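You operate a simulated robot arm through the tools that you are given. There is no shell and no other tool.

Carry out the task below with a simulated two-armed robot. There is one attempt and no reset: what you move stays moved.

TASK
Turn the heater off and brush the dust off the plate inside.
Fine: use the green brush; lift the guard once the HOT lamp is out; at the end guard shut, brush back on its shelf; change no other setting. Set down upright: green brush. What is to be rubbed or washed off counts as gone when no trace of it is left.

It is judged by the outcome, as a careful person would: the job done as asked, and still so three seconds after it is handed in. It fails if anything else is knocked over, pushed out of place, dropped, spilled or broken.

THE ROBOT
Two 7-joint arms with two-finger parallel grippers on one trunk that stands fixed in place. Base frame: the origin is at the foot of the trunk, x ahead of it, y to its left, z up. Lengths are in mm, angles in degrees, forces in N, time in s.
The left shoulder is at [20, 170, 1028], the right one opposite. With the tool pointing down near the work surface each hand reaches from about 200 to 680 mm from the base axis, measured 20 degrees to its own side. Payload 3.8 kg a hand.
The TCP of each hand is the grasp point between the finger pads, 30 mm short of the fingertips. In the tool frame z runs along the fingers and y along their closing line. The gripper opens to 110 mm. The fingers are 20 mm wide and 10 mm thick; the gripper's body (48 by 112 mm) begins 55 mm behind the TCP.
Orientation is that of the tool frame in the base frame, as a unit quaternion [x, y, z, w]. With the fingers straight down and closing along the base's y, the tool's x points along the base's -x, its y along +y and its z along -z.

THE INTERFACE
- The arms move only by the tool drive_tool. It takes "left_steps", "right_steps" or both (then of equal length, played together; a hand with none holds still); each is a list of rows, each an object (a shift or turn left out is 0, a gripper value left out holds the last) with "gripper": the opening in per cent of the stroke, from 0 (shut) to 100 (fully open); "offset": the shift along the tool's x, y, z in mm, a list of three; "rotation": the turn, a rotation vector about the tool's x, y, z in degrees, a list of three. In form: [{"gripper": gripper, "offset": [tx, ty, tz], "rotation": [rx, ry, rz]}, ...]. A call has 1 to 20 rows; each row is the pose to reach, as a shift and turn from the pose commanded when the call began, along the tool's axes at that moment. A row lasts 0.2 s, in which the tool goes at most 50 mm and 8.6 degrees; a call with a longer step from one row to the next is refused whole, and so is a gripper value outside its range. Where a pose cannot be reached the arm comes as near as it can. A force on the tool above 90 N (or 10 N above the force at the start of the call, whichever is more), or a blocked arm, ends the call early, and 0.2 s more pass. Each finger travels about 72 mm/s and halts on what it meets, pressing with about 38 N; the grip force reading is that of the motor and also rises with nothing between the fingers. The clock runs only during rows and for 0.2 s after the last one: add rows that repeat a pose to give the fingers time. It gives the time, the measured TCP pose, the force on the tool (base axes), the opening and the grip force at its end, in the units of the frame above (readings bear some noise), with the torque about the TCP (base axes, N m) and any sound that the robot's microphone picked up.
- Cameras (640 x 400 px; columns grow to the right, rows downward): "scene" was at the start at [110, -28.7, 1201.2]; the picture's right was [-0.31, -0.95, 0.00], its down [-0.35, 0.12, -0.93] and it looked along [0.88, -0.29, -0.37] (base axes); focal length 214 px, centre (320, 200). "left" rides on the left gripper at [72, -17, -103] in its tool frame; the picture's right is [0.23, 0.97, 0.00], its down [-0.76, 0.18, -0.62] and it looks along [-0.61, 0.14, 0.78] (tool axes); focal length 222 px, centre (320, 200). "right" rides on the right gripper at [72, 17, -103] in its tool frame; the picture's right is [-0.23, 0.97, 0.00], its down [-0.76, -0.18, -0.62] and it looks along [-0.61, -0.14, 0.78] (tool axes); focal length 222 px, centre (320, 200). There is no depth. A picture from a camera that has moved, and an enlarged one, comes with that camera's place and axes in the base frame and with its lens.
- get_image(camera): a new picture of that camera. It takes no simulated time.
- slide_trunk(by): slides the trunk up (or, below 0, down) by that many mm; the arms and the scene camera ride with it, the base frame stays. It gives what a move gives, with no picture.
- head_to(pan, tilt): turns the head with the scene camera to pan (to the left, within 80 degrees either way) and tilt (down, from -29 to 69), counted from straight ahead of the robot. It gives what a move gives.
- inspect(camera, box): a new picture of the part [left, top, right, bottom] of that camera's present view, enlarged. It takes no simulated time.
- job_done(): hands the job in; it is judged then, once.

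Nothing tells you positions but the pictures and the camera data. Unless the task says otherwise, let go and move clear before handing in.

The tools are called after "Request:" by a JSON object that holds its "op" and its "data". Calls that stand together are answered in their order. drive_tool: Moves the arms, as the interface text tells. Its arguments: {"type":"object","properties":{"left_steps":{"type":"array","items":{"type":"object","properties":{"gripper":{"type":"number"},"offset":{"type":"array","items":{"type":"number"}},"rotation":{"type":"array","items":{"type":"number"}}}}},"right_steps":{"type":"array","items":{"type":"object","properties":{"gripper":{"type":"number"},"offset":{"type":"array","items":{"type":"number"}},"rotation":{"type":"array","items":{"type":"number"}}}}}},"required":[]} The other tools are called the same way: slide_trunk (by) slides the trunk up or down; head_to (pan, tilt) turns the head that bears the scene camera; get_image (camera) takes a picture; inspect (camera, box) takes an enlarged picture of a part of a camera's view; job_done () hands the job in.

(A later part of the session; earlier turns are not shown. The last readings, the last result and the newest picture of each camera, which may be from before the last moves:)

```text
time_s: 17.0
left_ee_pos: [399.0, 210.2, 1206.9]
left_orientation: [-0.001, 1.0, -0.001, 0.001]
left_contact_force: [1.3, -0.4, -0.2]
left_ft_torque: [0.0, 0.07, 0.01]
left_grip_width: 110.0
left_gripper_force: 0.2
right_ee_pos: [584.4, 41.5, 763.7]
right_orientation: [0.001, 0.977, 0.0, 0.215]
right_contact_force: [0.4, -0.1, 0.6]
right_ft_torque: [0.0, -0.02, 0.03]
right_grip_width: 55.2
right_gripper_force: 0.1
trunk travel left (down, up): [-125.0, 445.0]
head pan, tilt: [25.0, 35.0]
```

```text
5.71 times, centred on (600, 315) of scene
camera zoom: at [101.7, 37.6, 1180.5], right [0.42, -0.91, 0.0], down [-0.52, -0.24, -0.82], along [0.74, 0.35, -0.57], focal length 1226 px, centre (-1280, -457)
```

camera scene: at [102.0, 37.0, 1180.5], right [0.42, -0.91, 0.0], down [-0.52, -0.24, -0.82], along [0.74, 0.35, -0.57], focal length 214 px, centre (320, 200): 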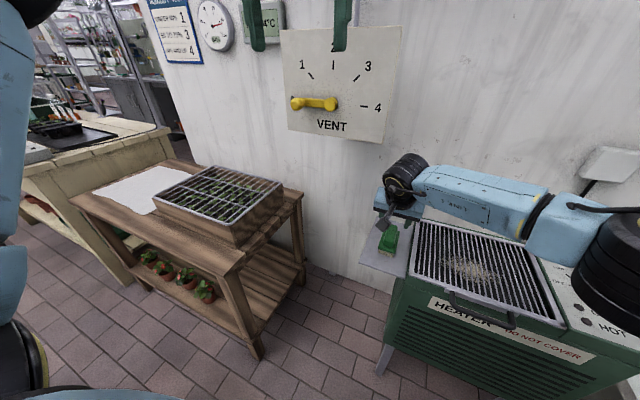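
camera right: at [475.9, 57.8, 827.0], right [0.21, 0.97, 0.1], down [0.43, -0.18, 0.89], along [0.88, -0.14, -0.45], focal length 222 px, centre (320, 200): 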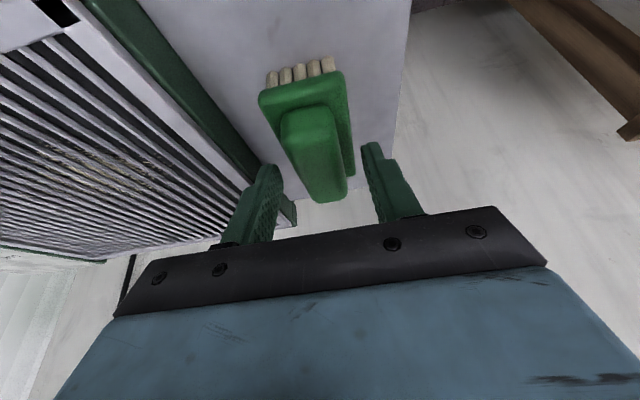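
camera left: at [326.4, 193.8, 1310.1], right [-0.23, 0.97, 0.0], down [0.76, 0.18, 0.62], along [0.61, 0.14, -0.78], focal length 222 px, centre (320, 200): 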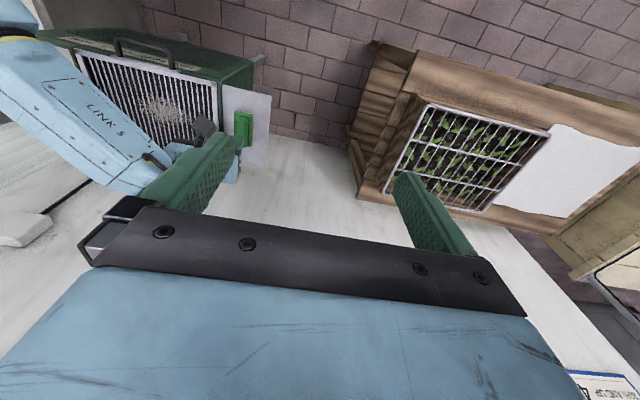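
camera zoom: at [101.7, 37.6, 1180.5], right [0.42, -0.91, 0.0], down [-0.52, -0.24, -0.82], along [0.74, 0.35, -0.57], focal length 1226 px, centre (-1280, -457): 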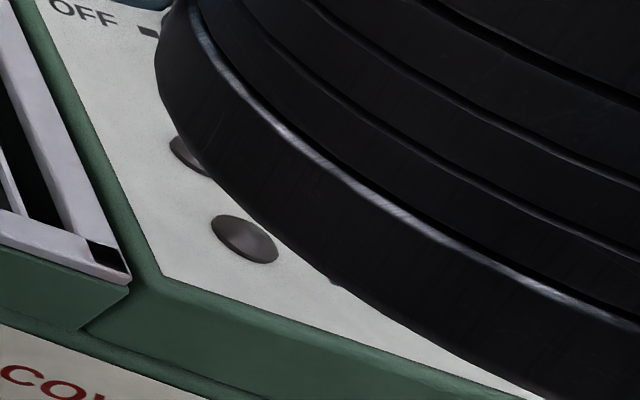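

The HOT lamp is already out. The fingertips straddle the brush handle, so I'm closing on it.

Request:
{"op": "drive_tool", "data": {"right_steps": [{"gripper": 35, "offset": [0, 0, 0]}, {"gripper": 20, "offset": [0, 0, 0]}, {"gripper": 12, "offset": [0, 0, 0]}, {"gripper": 12, "offset": [0, 0, 0]}, {"gripper": 12, "offset": [0, 0, 0]}]}}

Request:
{"op": "get_image", "data": {"camera": "right"}}

```text
time_s: 18.2
left_ee_pos: [398.5, 210.3, 1206.8]
left_orientation: [0.0, 1.0, -0.001, 0.001]
left_contact_force: [0.6, -0.3, 0.5]
left_ft_torque: [0.03, 0.01, 0.01]
left_grip_width: 110.0
left_gripper_force: 0.0
right_ee_pos: [584.9, 39.9, 764.0]
right_orientation: [0.001, 0.976, 0.001, 0.216]
right_contact_force: [0.0, -1.0, 0.0]
right_ft_torque: [0.0, 0.01, -0.01]
right_grip_width: 29.1
right_gripper_force: 38.0
trunk travel left (down, up): [-125.0, 445.0]
head pan, tilt: [25.0, 35.0]
```

```text
taken
camera right: at [475.8, 57.9, 827.3], right [0.21, 0.97, 0.1], down [0.43, -0.18, 0.89], along [0.88, -0.14, -0.45], focal length 222 px, centre (320, 200)
```

right: 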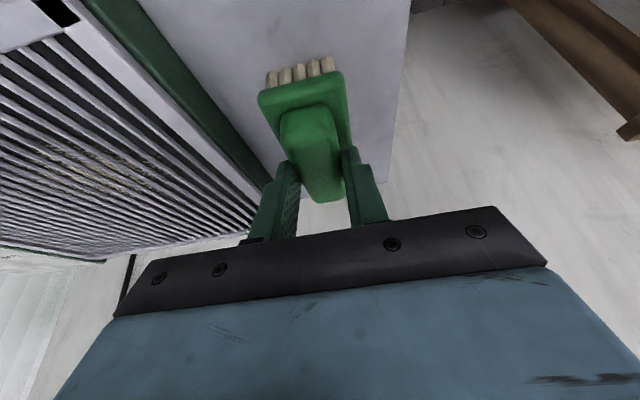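

The brush is gripped at 29 mm. I'm lifting it straight up.

Request:
{"op": "drive_tool", "data": {"right_steps": [{"gripper": 12, "offset": [-4.2, 0, -9.1]}, {"gripper": 12, "offset": [-12.6, 0, -27.2]}, {"gripper": 12, "offset": [-25.2, 0, -54.5]}, {"gripper": 12, "offset": [-37.8, 0, -81.7]}, {"gripper": 12, "offset": [-50.3, 0, -108.9]}, {"gripper": 12, "offset": [-50.3, 0, -108.9]}]}}

Request:
{"op": "get_image", "data": {"camera": "right"}}

Request:
{"op": "get_image", "data": {"camera": "scene"}}

```text
time_s: 19.6
left_ee_pos: [398.6, 210.1, 1206.5]
left_orientation: [0.001, 1.0, -0.001, 0.0]
left_contact_force: [-0.6, -0.5, -0.1]
left_ft_torque: [0.02, -0.01, 0.0]
left_grip_width: 109.9
left_gripper_force: 0.0
right_ee_pos: [585.2, 39.9, 883.2]
right_orientation: [0.001, 0.976, 0.001, 0.216]
right_contact_force: [0.1, -0.9, -0.9]
right_ft_torque: [-0.01, -0.01, -0.03]
right_grip_width: 29.2
right_gripper_force: 37.8
trunk travel left (down, up): [-125.0, 445.0]
head pan, tilt: [25.0, 35.0]
```

```text
taken
camera right: at [476.6, 56.4, 946.0], right [0.21, 0.97, 0.1], down [0.43, -0.18, 0.89], along [0.88, -0.14, -0.45], focal length 222 px, centre (320, 200)
```

right: 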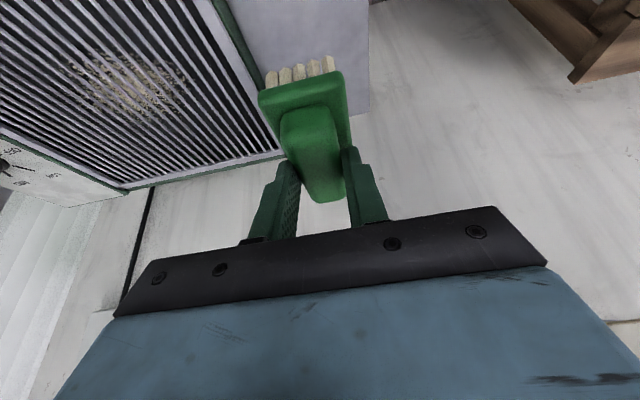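

```text
taken
camera scene: at [101.8, 37.6, 1180.4], right [0.42, -0.91, 0.0], down [-0.52, -0.24, -0.82], along [0.74, 0.35, -0.57], focal length 214 px, centre (320, 200)
```

scene: 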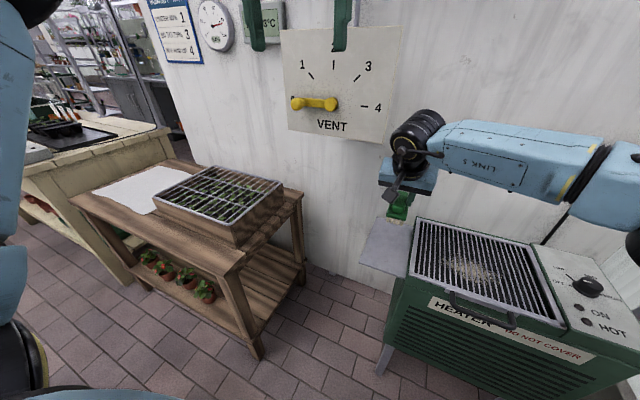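

The brush is up and held level. I'm moving the right arm away to the right front so the left arm can work the guard, and turning the head back to the heater.

Request:
{"op": "drive_tool", "data": {"right_steps": [{"gripper": 12, "offset": [7.9, -36.7, -9.8]}, {"gripper": 12, "offset": [15.8, -73.3, -19.6]}, {"gripper": 12, "offset": [23.6, -110, -29.4]}, {"gripper": 12, "offset": [31.5, -146.7, -39.1]}, {"gripper": 12, "offset": [39.4, -183.3, -48.9]}, {"gripper": 12, "offset": [47.3, -220, -58.7]}, {"gripper": 12, "offset": [55.1, -256.7, -68.5]}, {"gripper": 12, "offset": [63, -293.3, -78.3]}, {"gripper": 12, "offset": [70.9, -330, -88.1]}, {"gripper": 12, "offset": [78.8, -366.7, -97.8]}, {"gripper": 12, "offset": [86.6, -403.3, -107.6]}, {"gripper": 12, "offset": [94.5, -440, -117.4]}, {"gripper": 12, "offset": [94.5, -440, -117.4]}]}}

Request:
{"op": "head_to", "data": {"pan": -15, "tilt": 40}}

Request:
{"op": "get_image", "data": {"camera": "scene"}}

Request:
{"op": "get_image", "data": {"camera": "right"}}

Request:
{"op": "get_image", "data": {"camera": "left"}}

```text
time_s: 22.4
left_ee_pos: [399.4, 211.4, 1206.3]
left_orientation: [0.0, 1.0, -0.001, 0.001]
left_contact_force: [-0.1, 0.1, 0.4]
left_ft_torque: [0.03, 0.03, -0.03]
left_grip_width: 109.8
left_gripper_force: 0.0
right_ee_pos: [449.9, -399.9, 946.8]
right_orientation: [0.001, 0.977, 0.001, 0.215]
right_contact_force: [0.5, -0.1, -1.1]
right_ft_torque: [0.02, 0.02, 0.02]
right_grip_width: 29.1
right_gripper_force: 38.1
trunk travel left (down, up): [-125.0, 445.0]
head pan, tilt: [25.0, 35.0]
```

```text
time_s: 23.4
left_ee_pos: [399.0, 210.4, 1207.7]
left_orientation: [0.0, 1.0, -0.001, 0.0]
left_contact_force: [-0.4, 0.0, -0.1]
left_ft_torque: [-0.04, 0.01, -0.03]
left_grip_width: 110.2
left_gripper_force: 0.1
right_ee_pos: [450.6, -398.8, 947.7]
right_orientation: [0.001, 0.977, 0.001, 0.215]
right_contact_force: [-0.4, 0.0, -1.6]
right_ft_torque: [-0.04, -0.01, -0.02]
right_grip_width: 29.2
right_gripper_force: 38.3
trunk travel left (down, up): [-125.0, 445.0]
head pan, tilt: [-15.0, 40.0]
```

```text
taken
camera scene: at [104.1, -21.6, 1172.9], right [-0.26, -0.97, 0.0], down [-0.62, 0.17, -0.77], along [0.74, -0.2, -0.64], focal length 214 px, centre (320, 200)
```

scene: 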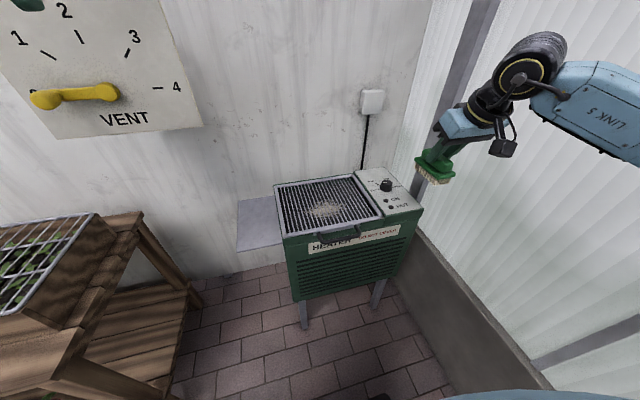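

```text
taken
camera right: at [340.8, -381.5, 1010.7], right [0.21, 0.97, 0.1], down [0.43, -0.18, 0.89], along [0.88, -0.14, -0.45], focal length 222 px, centre (320, 200)
```

right: 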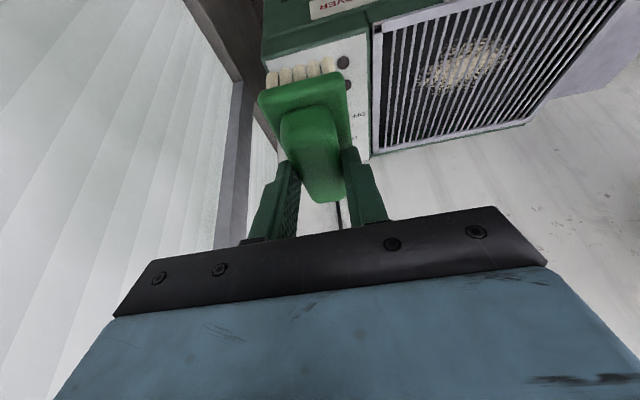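

```text
taken
camera left: at [326.5, 193.9, 1310.1], right [-0.23, 0.97, 0.0], down [0.76, 0.18, 0.62], along [0.61, 0.14, -0.78], focal length 222 px, centre (320, 200)
```

left: 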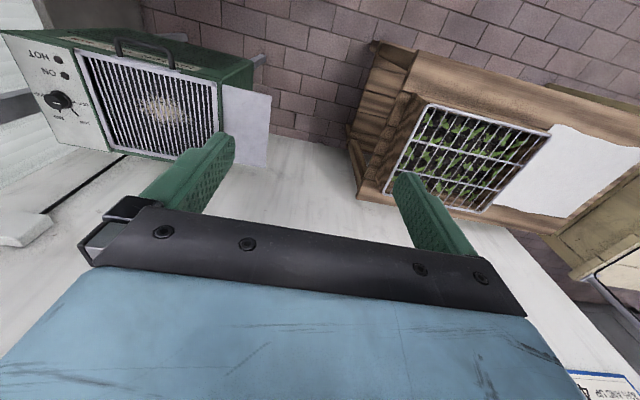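

Both lamps are dark and the brush is held clear at the right. I'm inspecting the guard, handle and hinge edge closely.

Request:
{"op": "inspect", "data": {"camera": "scene", "box": [260, 165, 400, 260]}}

Request:
{"op": "inspect", "data": {"camera": "left", "box": [60, 10, 280, 180]}}

Request:
{"op": "inspect", "data": {"camera": "scene", "box": [305, 205, 375, 255]}}

Request:
{"op": "inspect", "data": {"camera": "scene", "box": [345, 165, 425, 215]}}

```text
4.21 times, centred on (330, 212) of scene
camera zoom: at [104.1, -21.6, 1172.9], right [-0.26, -0.97, 0.0], down [-0.62, 0.17, -0.77], along [0.74, -0.2, -0.64], focal length 903 px, centre (278, 147)
```

zoom: 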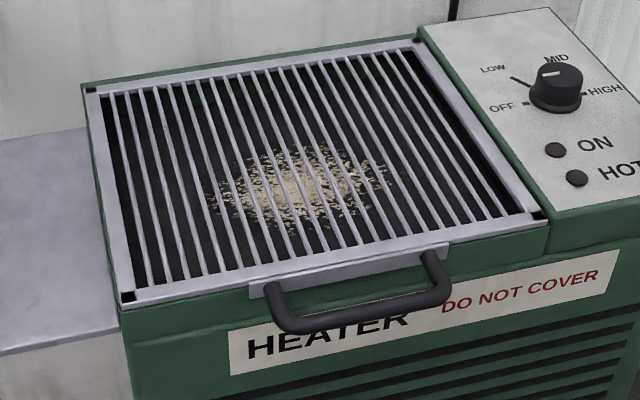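

```text
2.35 times, centred on (170, 95) of left
camera zoom: at [326.5, 193.9, 1310.1], right [-0.23, 0.97, 0.0], down [0.76, 0.18, 0.62], along [0.61, 0.14, -0.78], focal length 523 px, centre (673, 447)
```

zoom: 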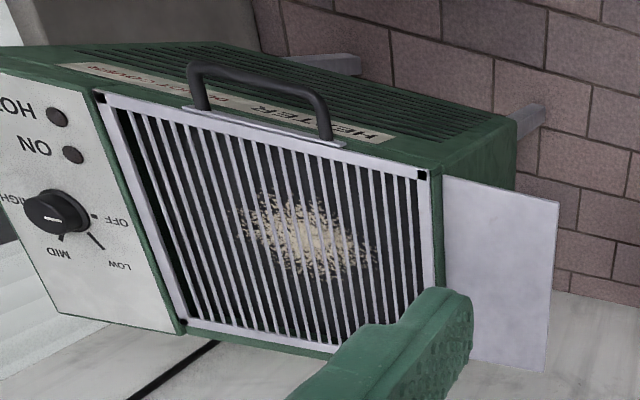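

```text
8.00 times, centred on (340, 230) of scene
camera zoom: at [104.1, -21.6, 1172.9], right [-0.26, -0.97, 0.0], down [-0.62, 0.17, -0.77], along [0.74, -0.2, -0.64], focal length 1716 px, centre (160, -40)
```

zoom: 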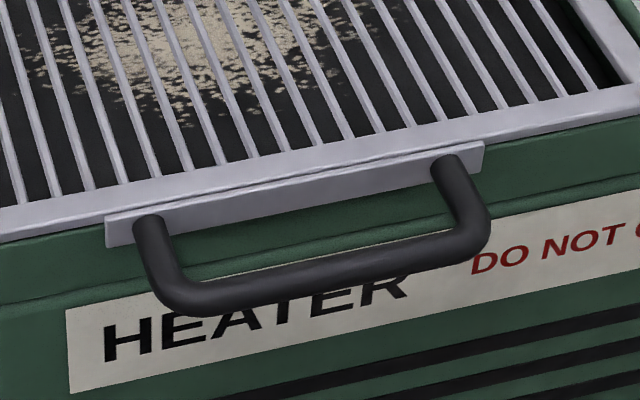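

```text
8.00 times, centred on (385, 190) of scene
camera zoom: at [104.1, -21.6, 1172.9], right [-0.26, -0.97, 0.0], down [-0.62, 0.17, -0.77], along [0.74, -0.2, -0.64], focal length 1716 px, centre (-200, 280)
```

zoom: 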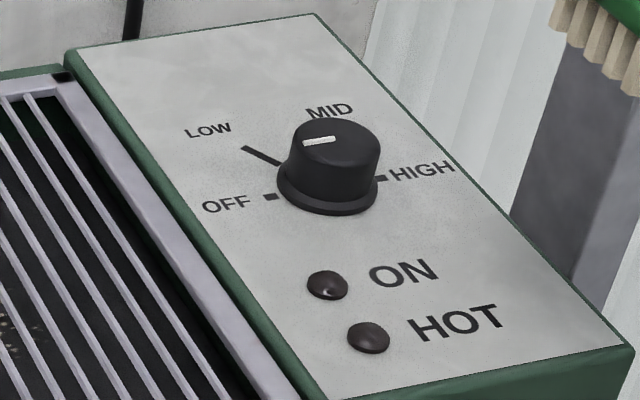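

The guard's U‑handle projects forward about 38 mm; its left leg runs along x at y≈−118, z≈727. I'll pinch that leg with the left hand (closing along y), which lets the guard pivot in the grip. First I'm moving the left hand above it.

Request:
{"op": "drive_tool", "data": {"left_steps": [{"gripper": 40, "offset": [-5, -27.4, 29.8], "rotation": [0, -1.7, 0]}, {"gripper": 40, "offset": [-10, -54.8, 59.5], "rotation": [0, -3.3, 0]}, {"gripper": 40, "offset": [-15, -82.1, 89.3], "rotation": [0, -5, 0]}, {"gripper": 40, "offset": [-20, -109.5, 119], "rotation": [0, -6.7, 0]}, {"gripper": 40, "offset": [-25, -136.9, 148.8], "rotation": [0, -8.3, 0]}, {"gripper": 40, "offset": [-30, -164.3, 178.5], "rotation": [0, -10, 0]}, {"gripper": 40, "offset": [-35, -191.6, 208.3], "rotation": [0, -11.7, 0]}, {"gripper": 40, "offset": [-40, -219, 238], "rotation": [0, -13.3, 0]}, {"gripper": 40, "offset": [-45, -246.4, 267.8], "rotation": [0, -15, 0]}, {"gripper": 40, "offset": [-50, -273.8, 297.5], "rotation": [0, -16.7, 0]}, {"gripper": 40, "offset": [-56, -301.1, 327.3], "rotation": [0, -18.3, 0]}, {"gripper": 40, "offset": [-61, -328.5, 357], "rotation": [0, -20, 0]}, {"gripper": 40, "offset": [-61, -328.5, 357], "rotation": [0, -20, 0]}]}}

Request:
{"op": "get_image", "data": {"camera": "left"}}

Request:
{"op": "get_image", "data": {"camera": "scene"}}

```text
time_s: 26.2
left_ee_pos: [460.5, -119.1, 850.9]
left_orientation: [0.001, 0.985, -0.001, 0.175]
left_contact_force: [-0.2, -0.9, -0.7]
left_ft_torque: [-0.04, -0.01, -0.02]
left_grip_width: 44.1
left_gripper_force: 0.1
right_ee_pos: [449.7, -397.3, 947.1]
right_orientation: [0.0, 0.977, 0.001, 0.215]
right_contact_force: [1.2, 0.1, 0.1]
right_ft_torque: [0.04, 0.01, 0.01]
right_grip_width: 29.2
right_gripper_force: 37.9
trunk travel left (down, up): [-125.0, 445.0]
head pan, tilt: [-15.0, 40.0]
```

```text
taken
camera left: at [357.6, -135.3, 922.0], right [-0.21, 0.97, -0.08], down [0.5, 0.18, 0.85], along [0.84, 0.14, -0.53], focal length 222 px, centre (320, 200)
```

left: 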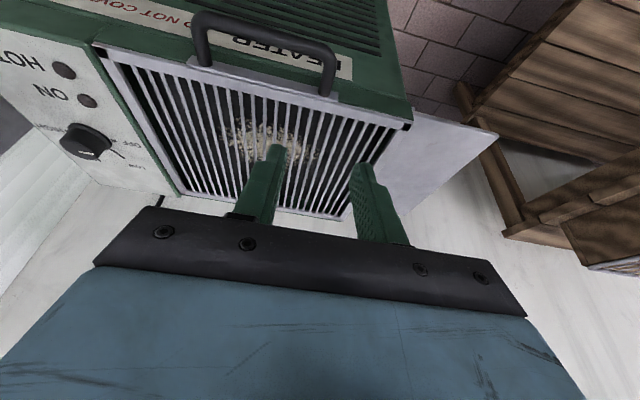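

```text
taken
camera scene: at [104.1, -21.8, 1172.9], right [-0.26, -0.97, 0.0], down [-0.62, 0.17, -0.77], along [0.74, -0.2, -0.64], focal length 214 px, centre (320, 200)
```

scene: 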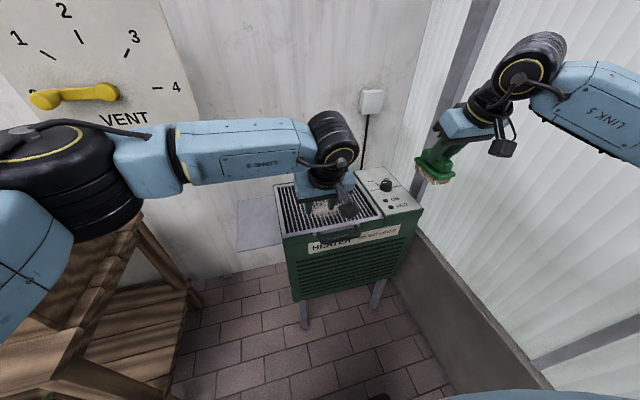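

Request:
{"op": "inspect", "data": {"camera": "left", "box": [180, 0, 360, 110]}}

Request:
{"op": "inspect", "data": {"camera": "scene", "box": [280, 170, 400, 260]}}

```text
3.56 times, centred on (270, 55) of left
camera zoom: at [357.6, -135.3, 922.0], right [-0.21, 0.97, -0.08], down [0.5, 0.18, 0.85], along [0.84, 0.14, -0.53], focal length 790 px, centre (498, 716)
```

zoom: 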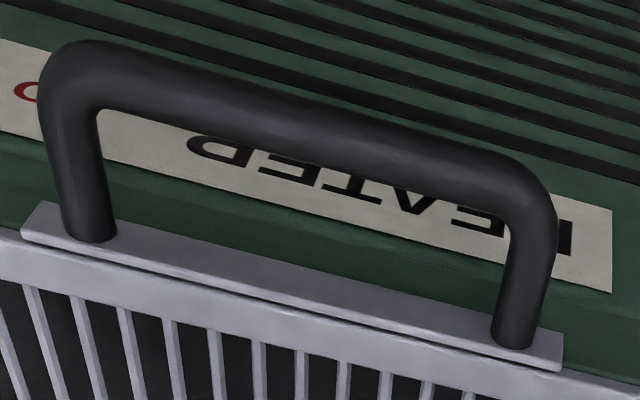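

```text
4.44 times, centred on (340, 215) of scene
camera zoom: at [104.1, -21.8, 1172.9], right [-0.26, -0.97, 0.0], down [-0.62, 0.17, -0.77], along [0.74, -0.2, -0.64], focal length 953 px, centre (231, 133)
```

zoom: 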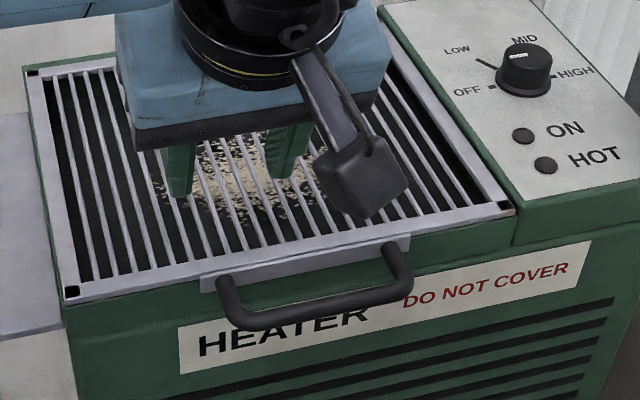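

The left leg refines to y≈−120, x 455–483, z≈722. I'm lowering the left fingers on either side of it.

Request:
{"op": "drive_tool", "data": {"left_steps": [{"gripper": 40, "offset": [11.5, -0.6, 31.6]}, {"gripper": 40, "offset": [22.9, -0.6, 63.2]}, {"gripper": 40, "offset": [32.5, -0.6, 89.5]}, {"gripper": 40, "offset": [38.2, -0.6, 105.3]}, {"gripper": 40, "offset": [38.2, -0.6, 105.3]}]}}

Request:
{"op": "get_image", "data": {"camera": "left"}}

Request:
{"op": "inspect", "data": {"camera": "scene", "box": [280, 170, 400, 260]}}

```text
time_s: 27.4
left_ee_pos: [461.4, -119.2, 739.0]
left_orientation: [0.0, 0.985, -0.001, 0.174]
left_contact_force: [0.1, 0.0, 1.0]
left_ft_torque: [-0.02, 0.0, 0.02]
left_grip_width: 43.8
left_gripper_force: 0.1
right_ee_pos: [449.7, -398.4, 947.9]
right_orientation: [0.001, 0.977, 0.001, 0.215]
right_contact_force: [0.3, 0.5, 0.0]
right_ft_torque: [-0.02, 0.02, -0.02]
right_grip_width: 29.0
right_gripper_force: 38.0
trunk travel left (down, up): [-125.0, 445.0]
head pan, tilt: [-15.0, 40.0]
```

```text
taken
camera left: at [357.6, -136.2, 810.1], right [-0.21, 0.97, -0.08], down [0.5, 0.18, 0.85], along [0.84, 0.14, -0.53], focal length 222 px, centre (320, 200)
```

left: 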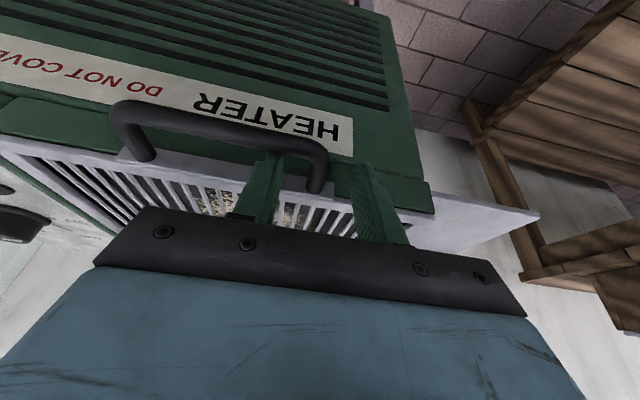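

```text
4.44 times, centred on (340, 215) of scene
camera zoom: at [104.1, -21.6, 1172.9], right [-0.26, -0.97, 0.0], down [-0.62, 0.17, -0.77], along [0.74, -0.2, -0.64], focal length 953 px, centre (231, 133)
```

zoom: 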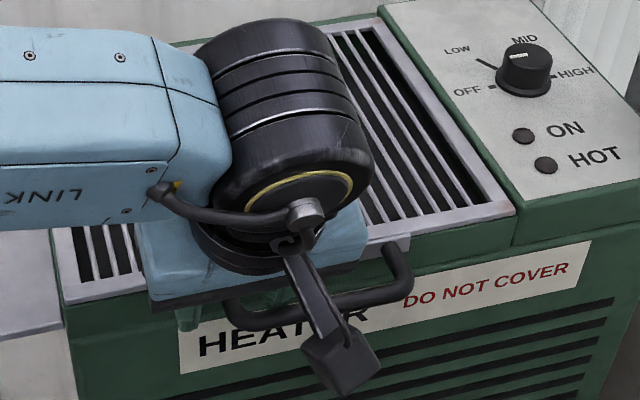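

Request:
{"op": "inspect", "data": {"camera": "left", "box": [220, 100, 430, 250]}}

```text
2.67 times, centred on (325, 175) of left
camera zoom: at [357.6, -136.2, 810.1], right [-0.21, 0.97, -0.08], down [0.5, 0.18, 0.85], along [0.84, 0.14, -0.53], focal length 592 px, centre (307, 267)
```

zoom: 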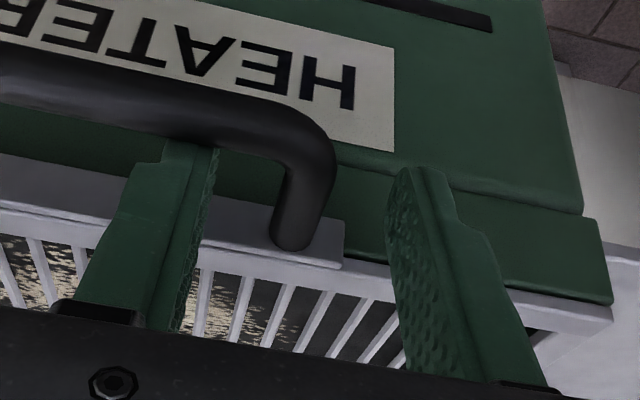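

The leg is between the two left fingers, with the inner finger behind the bar. I'm closing to pinch it.

Request:
{"op": "drive_tool", "data": {"left_steps": [{"gripper": 25, "offset": [0, 0, 0]}, {"gripper": 10, "offset": [0, 0, 0]}, {"gripper": 4, "offset": [0, 0, 0]}, {"gripper": 4, "offset": [0, 0, 0]}, {"gripper": 4, "offset": [0, 0, 0]}]}}

Request:
{"op": "inspect", "data": {"camera": "left", "box": [220, 100, 430, 250]}}

```text
time_s: 28.6
left_ee_pos: [462.8, -121.7, 739.7]
left_orientation: [0.0, 0.985, -0.001, 0.175]
left_contact_force: [14.7, -16.8, 8.3]
left_ft_torque: [-0.39, -0.17, 0.2]
left_grip_width: 14.2
left_gripper_force: 9.4
right_ee_pos: [449.4, -399.0, 946.6]
right_orientation: [0.001, 0.977, 0.001, 0.215]
right_contact_force: [-0.1, -1.2, -1.0]
right_ft_torque: [-0.01, 0.01, 0.02]
right_grip_width: 29.1
right_gripper_force: 38.1
trunk travel left (down, up): [-125.0, 445.0]
head pan, tilt: [-15.0, 40.0]
```

```text
2.67 times, centred on (325, 175) of left
camera zoom: at [358.3, -137.7, 811.1], right [-0.21, 0.97, -0.08], down [0.5, 0.18, 0.85], along [0.84, 0.14, -0.53], focal length 592 px, centre (307, 267)
```

zoom: 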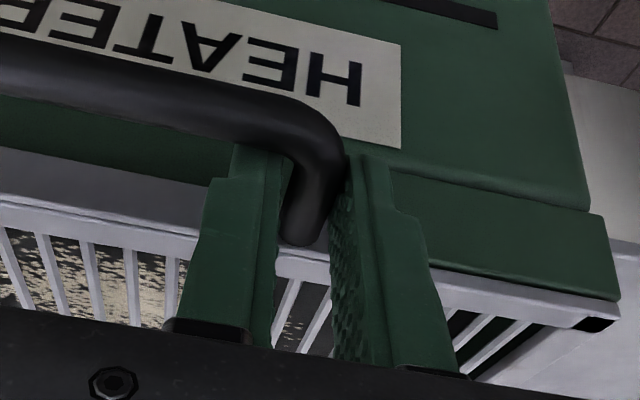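

The pinch landed slightly off-centre (the leg is a couple of mm further right, and the inner finger touches the corner fillet). I'm reopening a little, shifting, and re-closing.

Request:
{"op": "drive_tool", "data": {"left_steps": [{"gripper": 25, "offset": [0, 0, 0]}, {"gripper": 25, "offset": [-2.8, -4, 1]}, {"gripper": 25, "offset": [-2.8, -4, 1]}, {"gripper": 10, "offset": [-2.8, -4, 1]}, {"gripper": 4, "offset": [-2.8, -4, 1]}, {"gripper": 4, "offset": [-2.8, -4, 1]}, {"gripper": 4, "offset": [-2.8, -4, 1]}]}}

Request:
{"op": "inspect", "data": {"camera": "left", "box": [220, 100, 430, 250]}}

```text
time_s: 30.2
left_ee_pos: [464.2, -120.3, 736.7]
left_orientation: [-0.003, 0.985, 0.001, 0.173]
left_contact_force: [-5.3, 16.5, -3.0]
left_ft_torque: [0.18, 0.68, 1.19]
left_grip_width: 12.2
left_gripper_force: 44.9
right_ee_pos: [450.0, -396.0, 948.8]
right_orientation: [0.0, 0.977, 0.001, 0.215]
right_contact_force: [-0.2, -0.6, -1.1]
right_ft_torque: [0.01, 0.01, -0.01]
right_grip_width: 29.1
right_gripper_force: 38.0
trunk travel left (down, up): [-125.0, 445.0]
head pan, tilt: [-15.0, 40.0]
```

```text
2.67 times, centred on (325, 175) of left
camera zoom: at [360.7, -138.1, 809.9], right [-0.22, 0.97, -0.08], down [0.5, 0.18, 0.85], along [0.84, 0.15, -0.53], focal length 592 px, centre (307, 267)
```

zoom: 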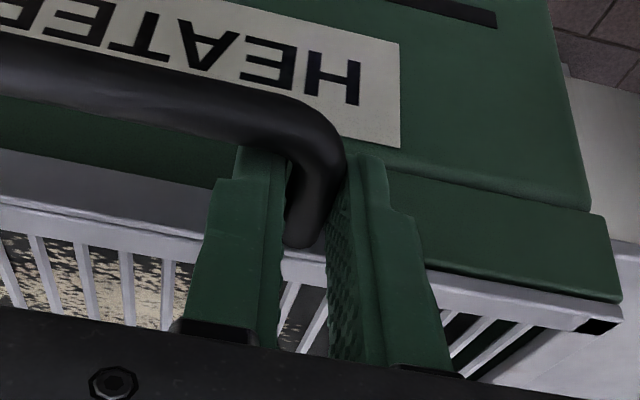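

Now a solid pinch at 12 mm. I'm relaxing the sideways preload and lifting a small test amount of 15 mm.

Request:
{"op": "drive_tool", "data": {"left_steps": [{"gripper": 4, "offset": [0, 2.8, 0]}, {"gripper": 4, "offset": [-1.7, 2.8, -4.7]}, {"gripper": 4, "offset": [-3.4, 2.8, -9.4]}, {"gripper": 4, "offset": [-5.2, 2.8, -14.1]}, {"gripper": 4, "offset": [-5.2, 2.8, -14.1]}]}}

Request:
{"op": "get_image", "data": {"camera": "scene"}}

Request:
{"op": "get_image", "data": {"camera": "right"}}

Request:
{"op": "get_image", "data": {"camera": "left"}}

```text
time_s: 31.4
left_ee_pos: [464.4, -120.6, 751.9]
left_orientation: [0.0, 0.985, 0.0, 0.174]
left_contact_force: [0.1, 2.0, -5.3]
left_ft_torque: [-0.06, 1.26, 1.01]
left_grip_width: 12.3
left_gripper_force: 45.1
right_ee_pos: [450.2, -398.0, 947.7]
right_orientation: [0.001, 0.977, 0.002, 0.215]
right_contact_force: [-0.6, 0.4, -0.9]
right_ft_torque: [-0.02, -0.02, 0.0]
right_grip_width: 29.2
right_gripper_force: 37.8
trunk travel left (down, up): [-125.0, 445.0]
head pan, tilt: [-15.0, 40.0]
```

```text
taken
camera scene: at [104.6, -21.6, 1172.9], right [-0.26, -0.97, 0.0], down [-0.62, 0.17, -0.77], along [0.74, -0.2, -0.64], focal length 214 px, centre (320, 200)
```

scene: 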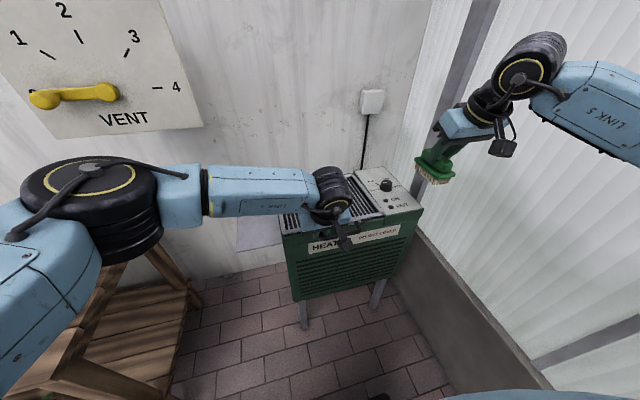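

```text
taken
camera right: at [341.2, -381.5, 1010.5], right [0.21, 0.97, 0.1], down [0.43, -0.18, 0.89], along [0.88, -0.14, -0.45], focal length 222 px, centre (320, 200)
```

right: 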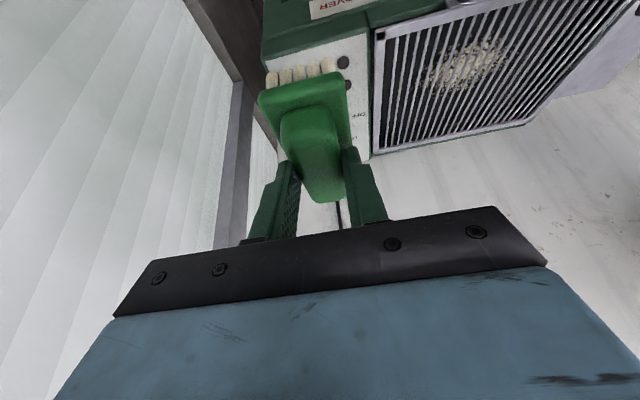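

```text
taken
camera left: at [361.2, -137.2, 825.0], right [-0.21, 0.97, -0.08], down [0.5, 0.18, 0.85], along [0.84, 0.14, -0.53], focal length 222 px, centre (320, 200)
```

left: 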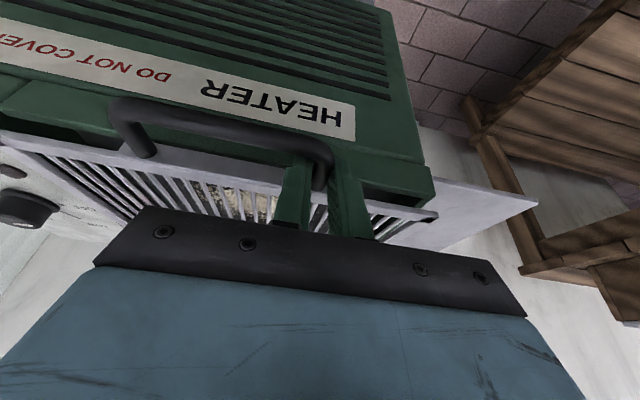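

The guard lifts freely: a gap opened with only about 5 N on the hand. It is hinged at the back, so I'm continuing along the arc to about 30°, tilting the hand with it.

Request:
{"op": "drive_tool", "data": {"left_steps": [{"gripper": 4, "offset": [-6.6, 0, -17.2], "rotation": [0, -2.4, 0]}, {"gripper": 4, "offset": [-15.8, 0, -36.5], "rotation": [0, -5, 0]}, {"gripper": 4, "offset": [-26.6, 0, -54.7], "rotation": [0, -7.8, 0]}, {"gripper": 4, "offset": [-39, 0, -71.9], "rotation": [0, -10.5, 0]}, {"gripper": 4, "offset": [-52.9, 0, -87.7], "rotation": [0, -13.3, 0]}, {"gripper": 4, "offset": [-68.1, 0, -102.3], "rotation": [0, -16, 0]}, {"gripper": 4, "offset": [-68.1, 0, -102.3], "rotation": [0, -16, 0]}]}}

Request:
{"op": "get_image", "data": {"camera": "scene"}}

Request:
{"op": "get_image", "data": {"camera": "right"}}

Request:
{"op": "get_image", "data": {"camera": "left"}}

```text
time_s: 33.0
left_ee_pos: [492.0, -120.8, 872.5]
left_orientation: [0.001, 0.951, -0.001, 0.309]
left_contact_force: [-11.3, -1.1, 0.4]
left_ft_torque: [-0.03, 1.53, 0.08]
left_grip_width: 11.4
left_gripper_force: 45.1
right_ee_pos: [450.8, -397.6, 948.7]
right_orientation: [0.001, 0.976, 0.001, 0.216]
right_contact_force: [-0.8, 0.3, -1.8]
right_ft_torque: [0.02, 0.01, -0.02]
right_grip_width: 29.3
right_gripper_force: 37.9
trunk travel left (down, up): [-125.0, 445.0]
head pan, tilt: [-15.0, 40.0]
```

```text
taken
camera scene: at [103.2, -21.7, 1173.0], right [-0.26, -0.97, 0.0], down [-0.62, 0.17, -0.77], along [0.74, -0.2, -0.64], focal length 214 px, centre (320, 200)
```

scene: 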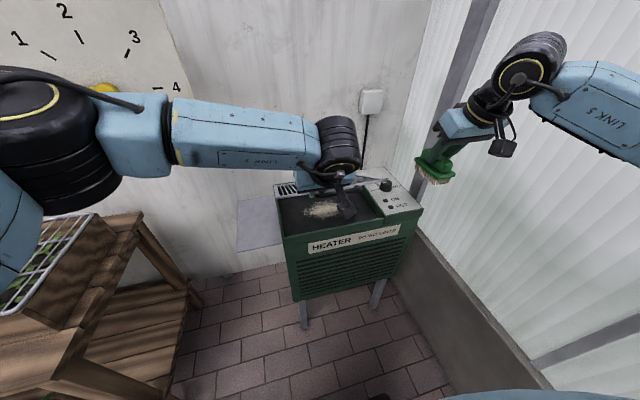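

```text
taken
camera right: at [340.0, -381.6, 1011.0], right [0.21, 0.97, 0.1], down [0.43, -0.18, 0.89], along [0.88, -0.14, -0.45], focal length 222 px, centre (320, 200)
```

right: 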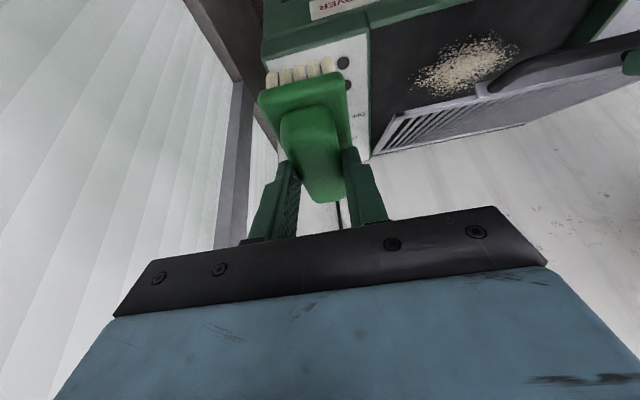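

```text
taken
camera left: at [372.0, -137.1, 913.5], right [-0.18, 0.97, -0.14], down [0.25, 0.18, 0.95], along [0.95, 0.14, -0.28], focal length 222 px, centre (320, 200)
```

left: 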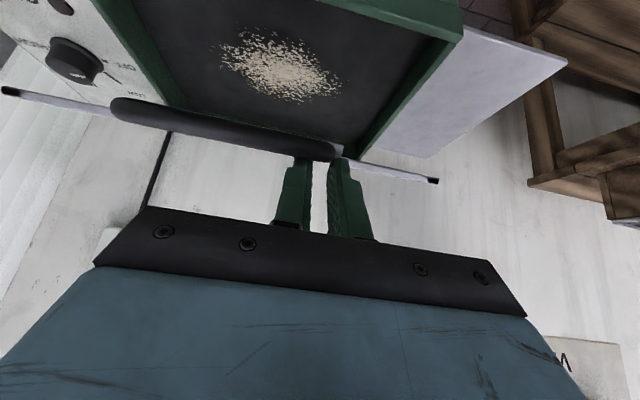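

The guard is about 30° open and the dusty dark plate is visible. I'm continuing along the arc to about 70°.

Request:
{"op": "drive_tool", "data": {"left_steps": [{"gripper": 4, "offset": [-20.6, 0, -9.6], "rotation": [0, -2.7, 0]}, {"gripper": 4, "offset": [-41, 0, -15.8], "rotation": [0, -5.3, 0]}, {"gripper": 4, "offset": [-61.9, 0, -20.2], "rotation": [0, -8, 0]}, {"gripper": 4, "offset": [-83.1, 0, -22.5], "rotation": [0, -10.7, 0]}, {"gripper": 4, "offset": [-104.4, 0, -22.9], "rotation": [0, -13.3, 0]}, {"gripper": 4, "offset": [-125.5, 0, -21.4], "rotation": [0, -16, 0]}, {"gripper": 4, "offset": [-146.7, 0, -17.8], "rotation": [0, -18.7, 0]}, {"gripper": 4, "offset": [-167.4, 0, -12.3], "rotation": [0, -21.3, 0]}, {"gripper": 4, "offset": [-167.4, 0, -12.3], "rotation": [0, -21.3, 0]}]}}

Request:
{"op": "get_image", "data": {"camera": "scene"}}

Request:
{"op": "get_image", "data": {"camera": "right"}}

Request:
{"op": "get_image", "data": {"camera": "left"}}

```text
time_s: 35.0
left_ee_pos: [621.2, -119.0, 981.8]
left_orientation: [0.001, 0.877, -0.001, 0.48]
left_contact_force: [-0.3, 0.0, 0.1]
left_ft_torque: [0.02, -0.03, 0.02]
left_grip_width: 4.3
left_gripper_force: 0.1
right_ee_pos: [448.9, -397.6, 948.0]
right_orientation: [0.001, 0.976, 0.002, 0.216]
right_contact_force: [-0.1, 0.4, -0.8]
right_ft_torque: [0.02, 0.02, 0.02]
right_grip_width: 29.1
right_gripper_force: 37.6
trunk travel left (down, up): [-125.0, 445.0]
head pan, tilt: [-15.0, 40.0]
```

```text
taken
camera scene: at [104.1, -21.6, 1172.9], right [-0.26, -0.97, 0.0], down [-0.62, 0.17, -0.77], along [0.74, -0.2, -0.64], focal length 214 px, centre (320, 200)
```

scene: 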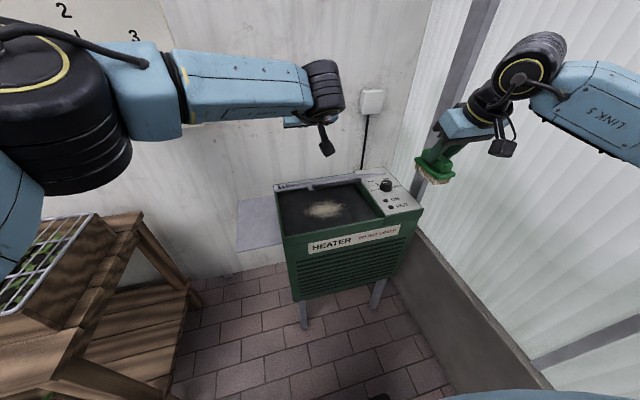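

```text
taken
camera right: at [340.8, -381.5, 1010.7], right [0.21, 0.97, 0.1], down [0.43, -0.18, 0.89], along [0.88, -0.14, -0.45], focal length 222 px, centre (320, 200)
```

right: 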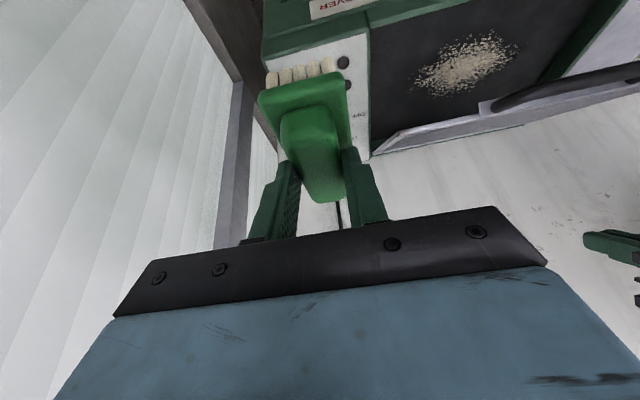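

```text
taken
camera left: at [495.0, -136.1, 975.6], right [-0.12, 0.97, -0.19], down [-0.12, 0.18, 0.98], along [0.99, 0.14, 0.09], focal length 222 px, centre (320, 200)
```

left: 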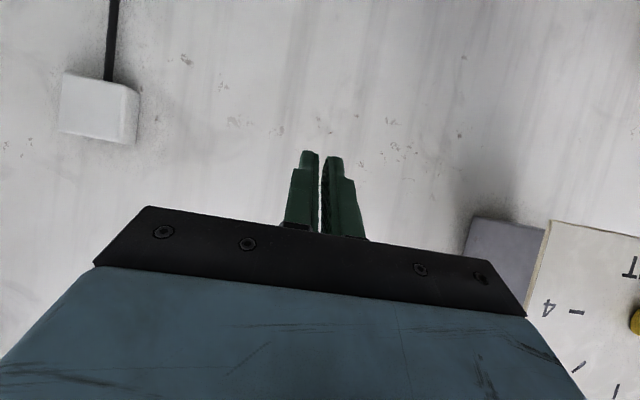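

The pinch slipped off partway, but the guard appears to be staying around 35–40° by itself. I'm checking whether it's static by letting a moment pass.

Request:
{"op": "drive_tool", "data": {"left_steps": [{"gripper": 4, "offset": [0, 0, -10]}, {"gripper": 4, "offset": [0, 0, -20]}, {"gripper": 4, "offset": [0, 0, -20]}, {"gripper": 4, "offset": [0, 0, -20]}]}}

Request:
{"op": "get_image", "data": {"camera": "right"}}

Request:
{"op": "inspect", "data": {"camera": "scene", "box": [240, 150, 440, 270]}}

```text
time_s: 36.0
left_ee_pos: [604.2, -120.6, 991.4]
left_orientation: [0.0, 0.878, 0.0, 0.479]
left_contact_force: [0.4, 0.5, 0.4]
left_ft_torque: [0.01, 0.0, 0.0]
left_grip_width: 4.5
left_gripper_force: 0.1
right_ee_pos: [449.4, -397.3, 948.4]
right_orientation: [0.001, 0.977, 0.001, 0.216]
right_contact_force: [0.1, -0.4, -1.8]
right_ft_torque: [-0.03, 0.01, -0.02]
right_grip_width: 28.8
right_gripper_force: 38.1
trunk travel left (down, up): [-125.0, 445.0]
head pan, tilt: [-15.0, 40.0]
```

```text
taken
camera right: at [340.8, -381.5, 1010.7], right [0.21, 0.97, 0.1], down [0.43, -0.18, 0.89], along [0.88, -0.14, -0.45], focal length 222 px, centre (320, 200)
```

right: 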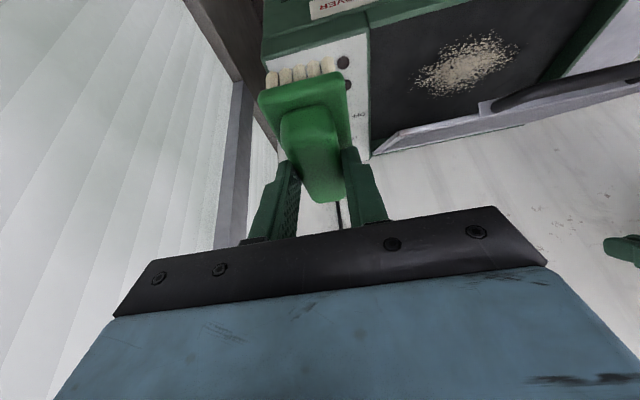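

```text
3.20 times, centred on (340, 210) of scene
camera zoom: at [104.1, -21.6, 1172.9], right [-0.26, -0.97, 0.0], down [-0.62, 0.17, -0.77], along [0.74, -0.2, -0.64], focal length 686 px, centre (256, 168)
```

zoom: 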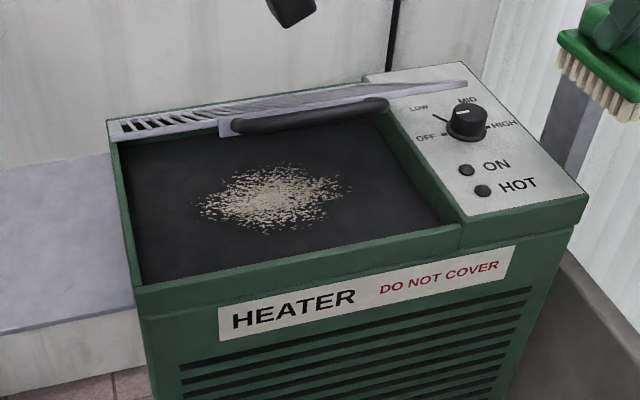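

The guard stays put at about 33° on its own, so the hinge has friction. I'll push it up the rest of the way from underneath with the left fingertips closed: first backing out, then going down in front of and below its front edge at y≈−75.

Request:
{"op": "drive_tool", "data": {"left_steps": [{"gripper": 2, "offset": [23.5, 11.4, -36.6]}, {"gripper": 2, "offset": [47, 22.8, -73.2]}, {"gripper": 2, "offset": [70.6, 34.2, -109.7]}, {"gripper": 2, "offset": [94.1, 45.6, -146.3]}, {"gripper": 2, "offset": [125.2, 45.6, -126.3]}, {"gripper": 2, "offset": [156.4, 45.6, -106.3]}, {"gripper": 2, "offset": [187.5, 45.6, -86.2]}, {"gripper": 2, "offset": [218.6, 45.6, -66.2]}, {"gripper": 2, "offset": [218.6, 45.6, -66.2]}]}}

Request:
{"op": "get_image", "data": {"camera": "left"}}

Request:
{"op": "get_image", "data": {"camera": "scene"}}

Request:
{"op": "get_image", "data": {"camera": "right"}}

```text
time_s: 38.0
left_ee_pos: [430.5, -77.3, 844.0]
left_orientation: [0.0, 0.877, -0.002, 0.48]
left_contact_force: [0.3, 0.3, -0.6]
left_ft_torque: [0.0, -0.02, 0.04]
left_grip_width: 2.3
left_gripper_force: 0.0
right_ee_pos: [450.1, -398.1, 946.4]
right_orientation: [0.001, 0.976, 0.001, 0.216]
right_contact_force: [-0.2, 0.6, -0.1]
right_ft_torque: [-0.02, 0.0, 0.01]
right_grip_width: 29.1
right_gripper_force: 37.8
trunk travel left (down, up): [-125.0, 445.0]
head pan, tilt: [-15.0, 40.0]
```

```text
taken
camera left: at [304.5, -93.2, 838.8], right [-0.12, 0.97, -0.19], down [-0.11, 0.18, 0.98], along [0.99, 0.14, 0.09], focal length 222 px, centre (320, 200)
```

left: 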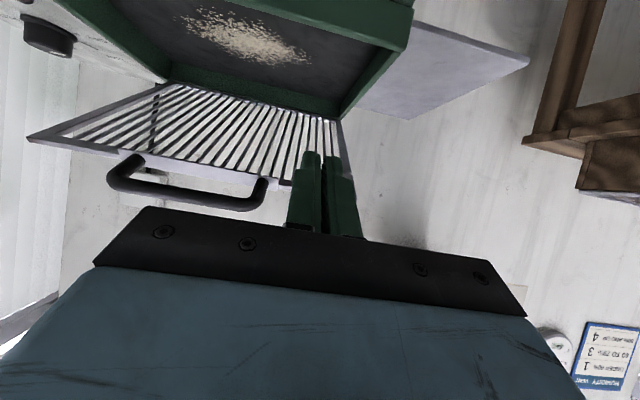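

```text
taken
camera scene: at [104.1, -21.6, 1173.0], right [-0.26, -0.97, 0.0], down [-0.62, 0.17, -0.77], along [0.74, -0.2, -0.64], focal length 214 px, centre (320, 200)
```

scene: 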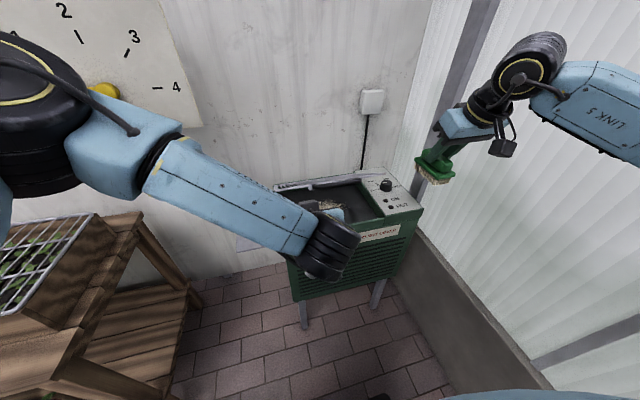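

```text
taken
camera right: at [340.7, -381.5, 1010.7], right [0.21, 0.97, 0.1], down [0.43, -0.18, 0.89], along [0.88, -0.14, -0.45], focal length 222 px, centre (320, 200)
```

right: 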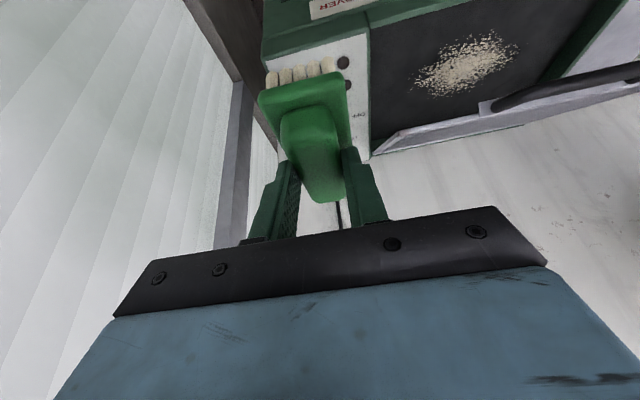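

The guard is at about 32°, and the left fingers are in front of and below its front edge. I'm sliding under the edge and pushing it up along its arc to about 80°.

Request:
{"op": "drive_tool", "data": {"left_steps": [{"gripper": 2, "offset": [-13, 0, 25.5]}, {"gripper": 2, "offset": [-26.1, 0, 51]}, {"gripper": 2, "offset": [-46.1, 0, 50.7]}, {"gripper": 2, "offset": [-62, 0, 51.3]}, {"gripper": 2, "offset": [-77.6, 0, 51.9]}, {"gripper": 2, "offset": [-97.1, 0, 54.8]}, {"gripper": 2, "offset": [-116.2, 0, 59.4]}, {"gripper": 2, "offset": [-134.9, 0, 65.7]}, {"gripper": 2, "offset": [-153, 0, 73.6]}, {"gripper": 2, "offset": [-170.3, 0, 83]}, {"gripper": 2, "offset": [-186.8, 0, 93.9]}, {"gripper": 2, "offset": [-202.2, 0, 106.2]}, {"gripper": 2, "offset": [-216.5, 0, 119.8]}, {"gripper": 2, "offset": [-216.5, 0, 119.8]}]}}

Request:
{"op": "get_image", "data": {"camera": "left"}}

Request:
{"op": "get_image", "data": {"camera": "scene"}}

Request:
{"op": "get_image", "data": {"camera": "right"}}

```text
time_s: 41.0
left_ee_pos: [648.2, -75.0, 961.6]
left_orientation: [0.0, 0.878, 0.0, 0.479]
left_contact_force: [-1.2, -0.3, -0.3]
left_ft_torque: [0.01, -0.01, 0.0]
left_grip_width: 2.2
left_gripper_force: 0.1
right_ee_pos: [449.0, -398.2, 947.0]
right_orientation: [0.001, 0.976, 0.001, 0.216]
right_contact_force: [0.5, 0.3, -0.5]
right_ft_torque: [-0.02, 0.02, 0.02]
right_grip_width: 29.2
right_gripper_force: 37.7
trunk travel left (down, up): [-125.0, 445.0]
head pan, tilt: [-15.0, 40.0]
```

```text
taken
camera left: at [522.2, -91.8, 955.7], right [-0.12, 0.97, -0.19], down [-0.11, 0.18, 0.98], along [0.99, 0.14, 0.09], focal length 222 px, centre (320, 200)
```

left: 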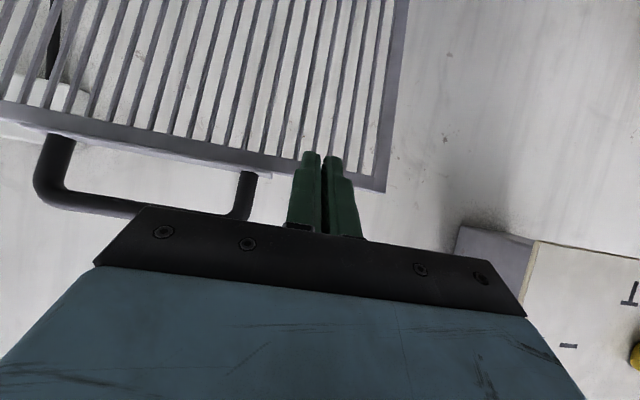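

```text
taken
camera scene: at [104.1, -21.7, 1172.9], right [-0.26, -0.97, 0.0], down [-0.62, 0.17, -0.77], along [0.74, -0.2, -0.64], focal length 214 px, centre (320, 200)
```

scene: 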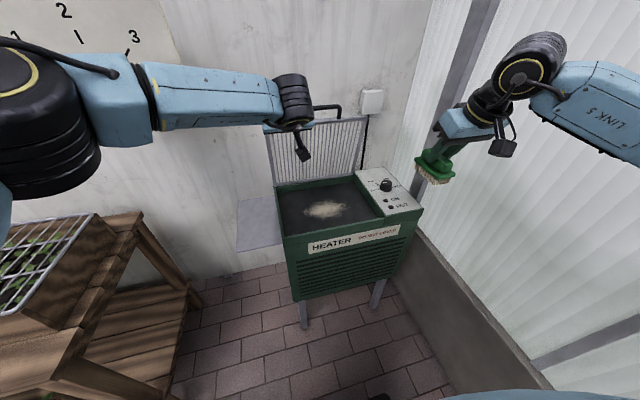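

```text
taken
camera right: at [340.7, -381.6, 1010.7], right [0.21, 0.97, 0.1], down [0.43, -0.18, 0.89], along [0.88, -0.14, -0.45], focal length 222 px, centre (320, 200)
```

right: 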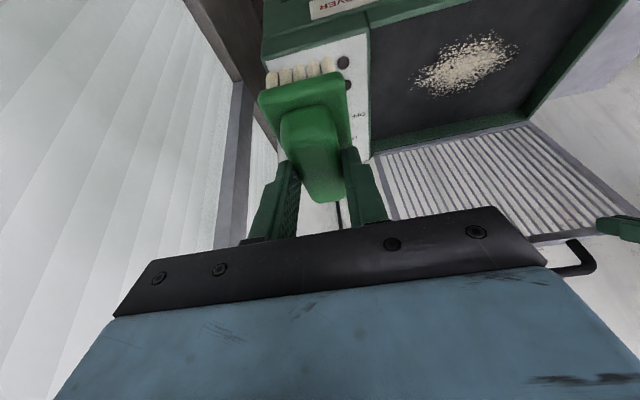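

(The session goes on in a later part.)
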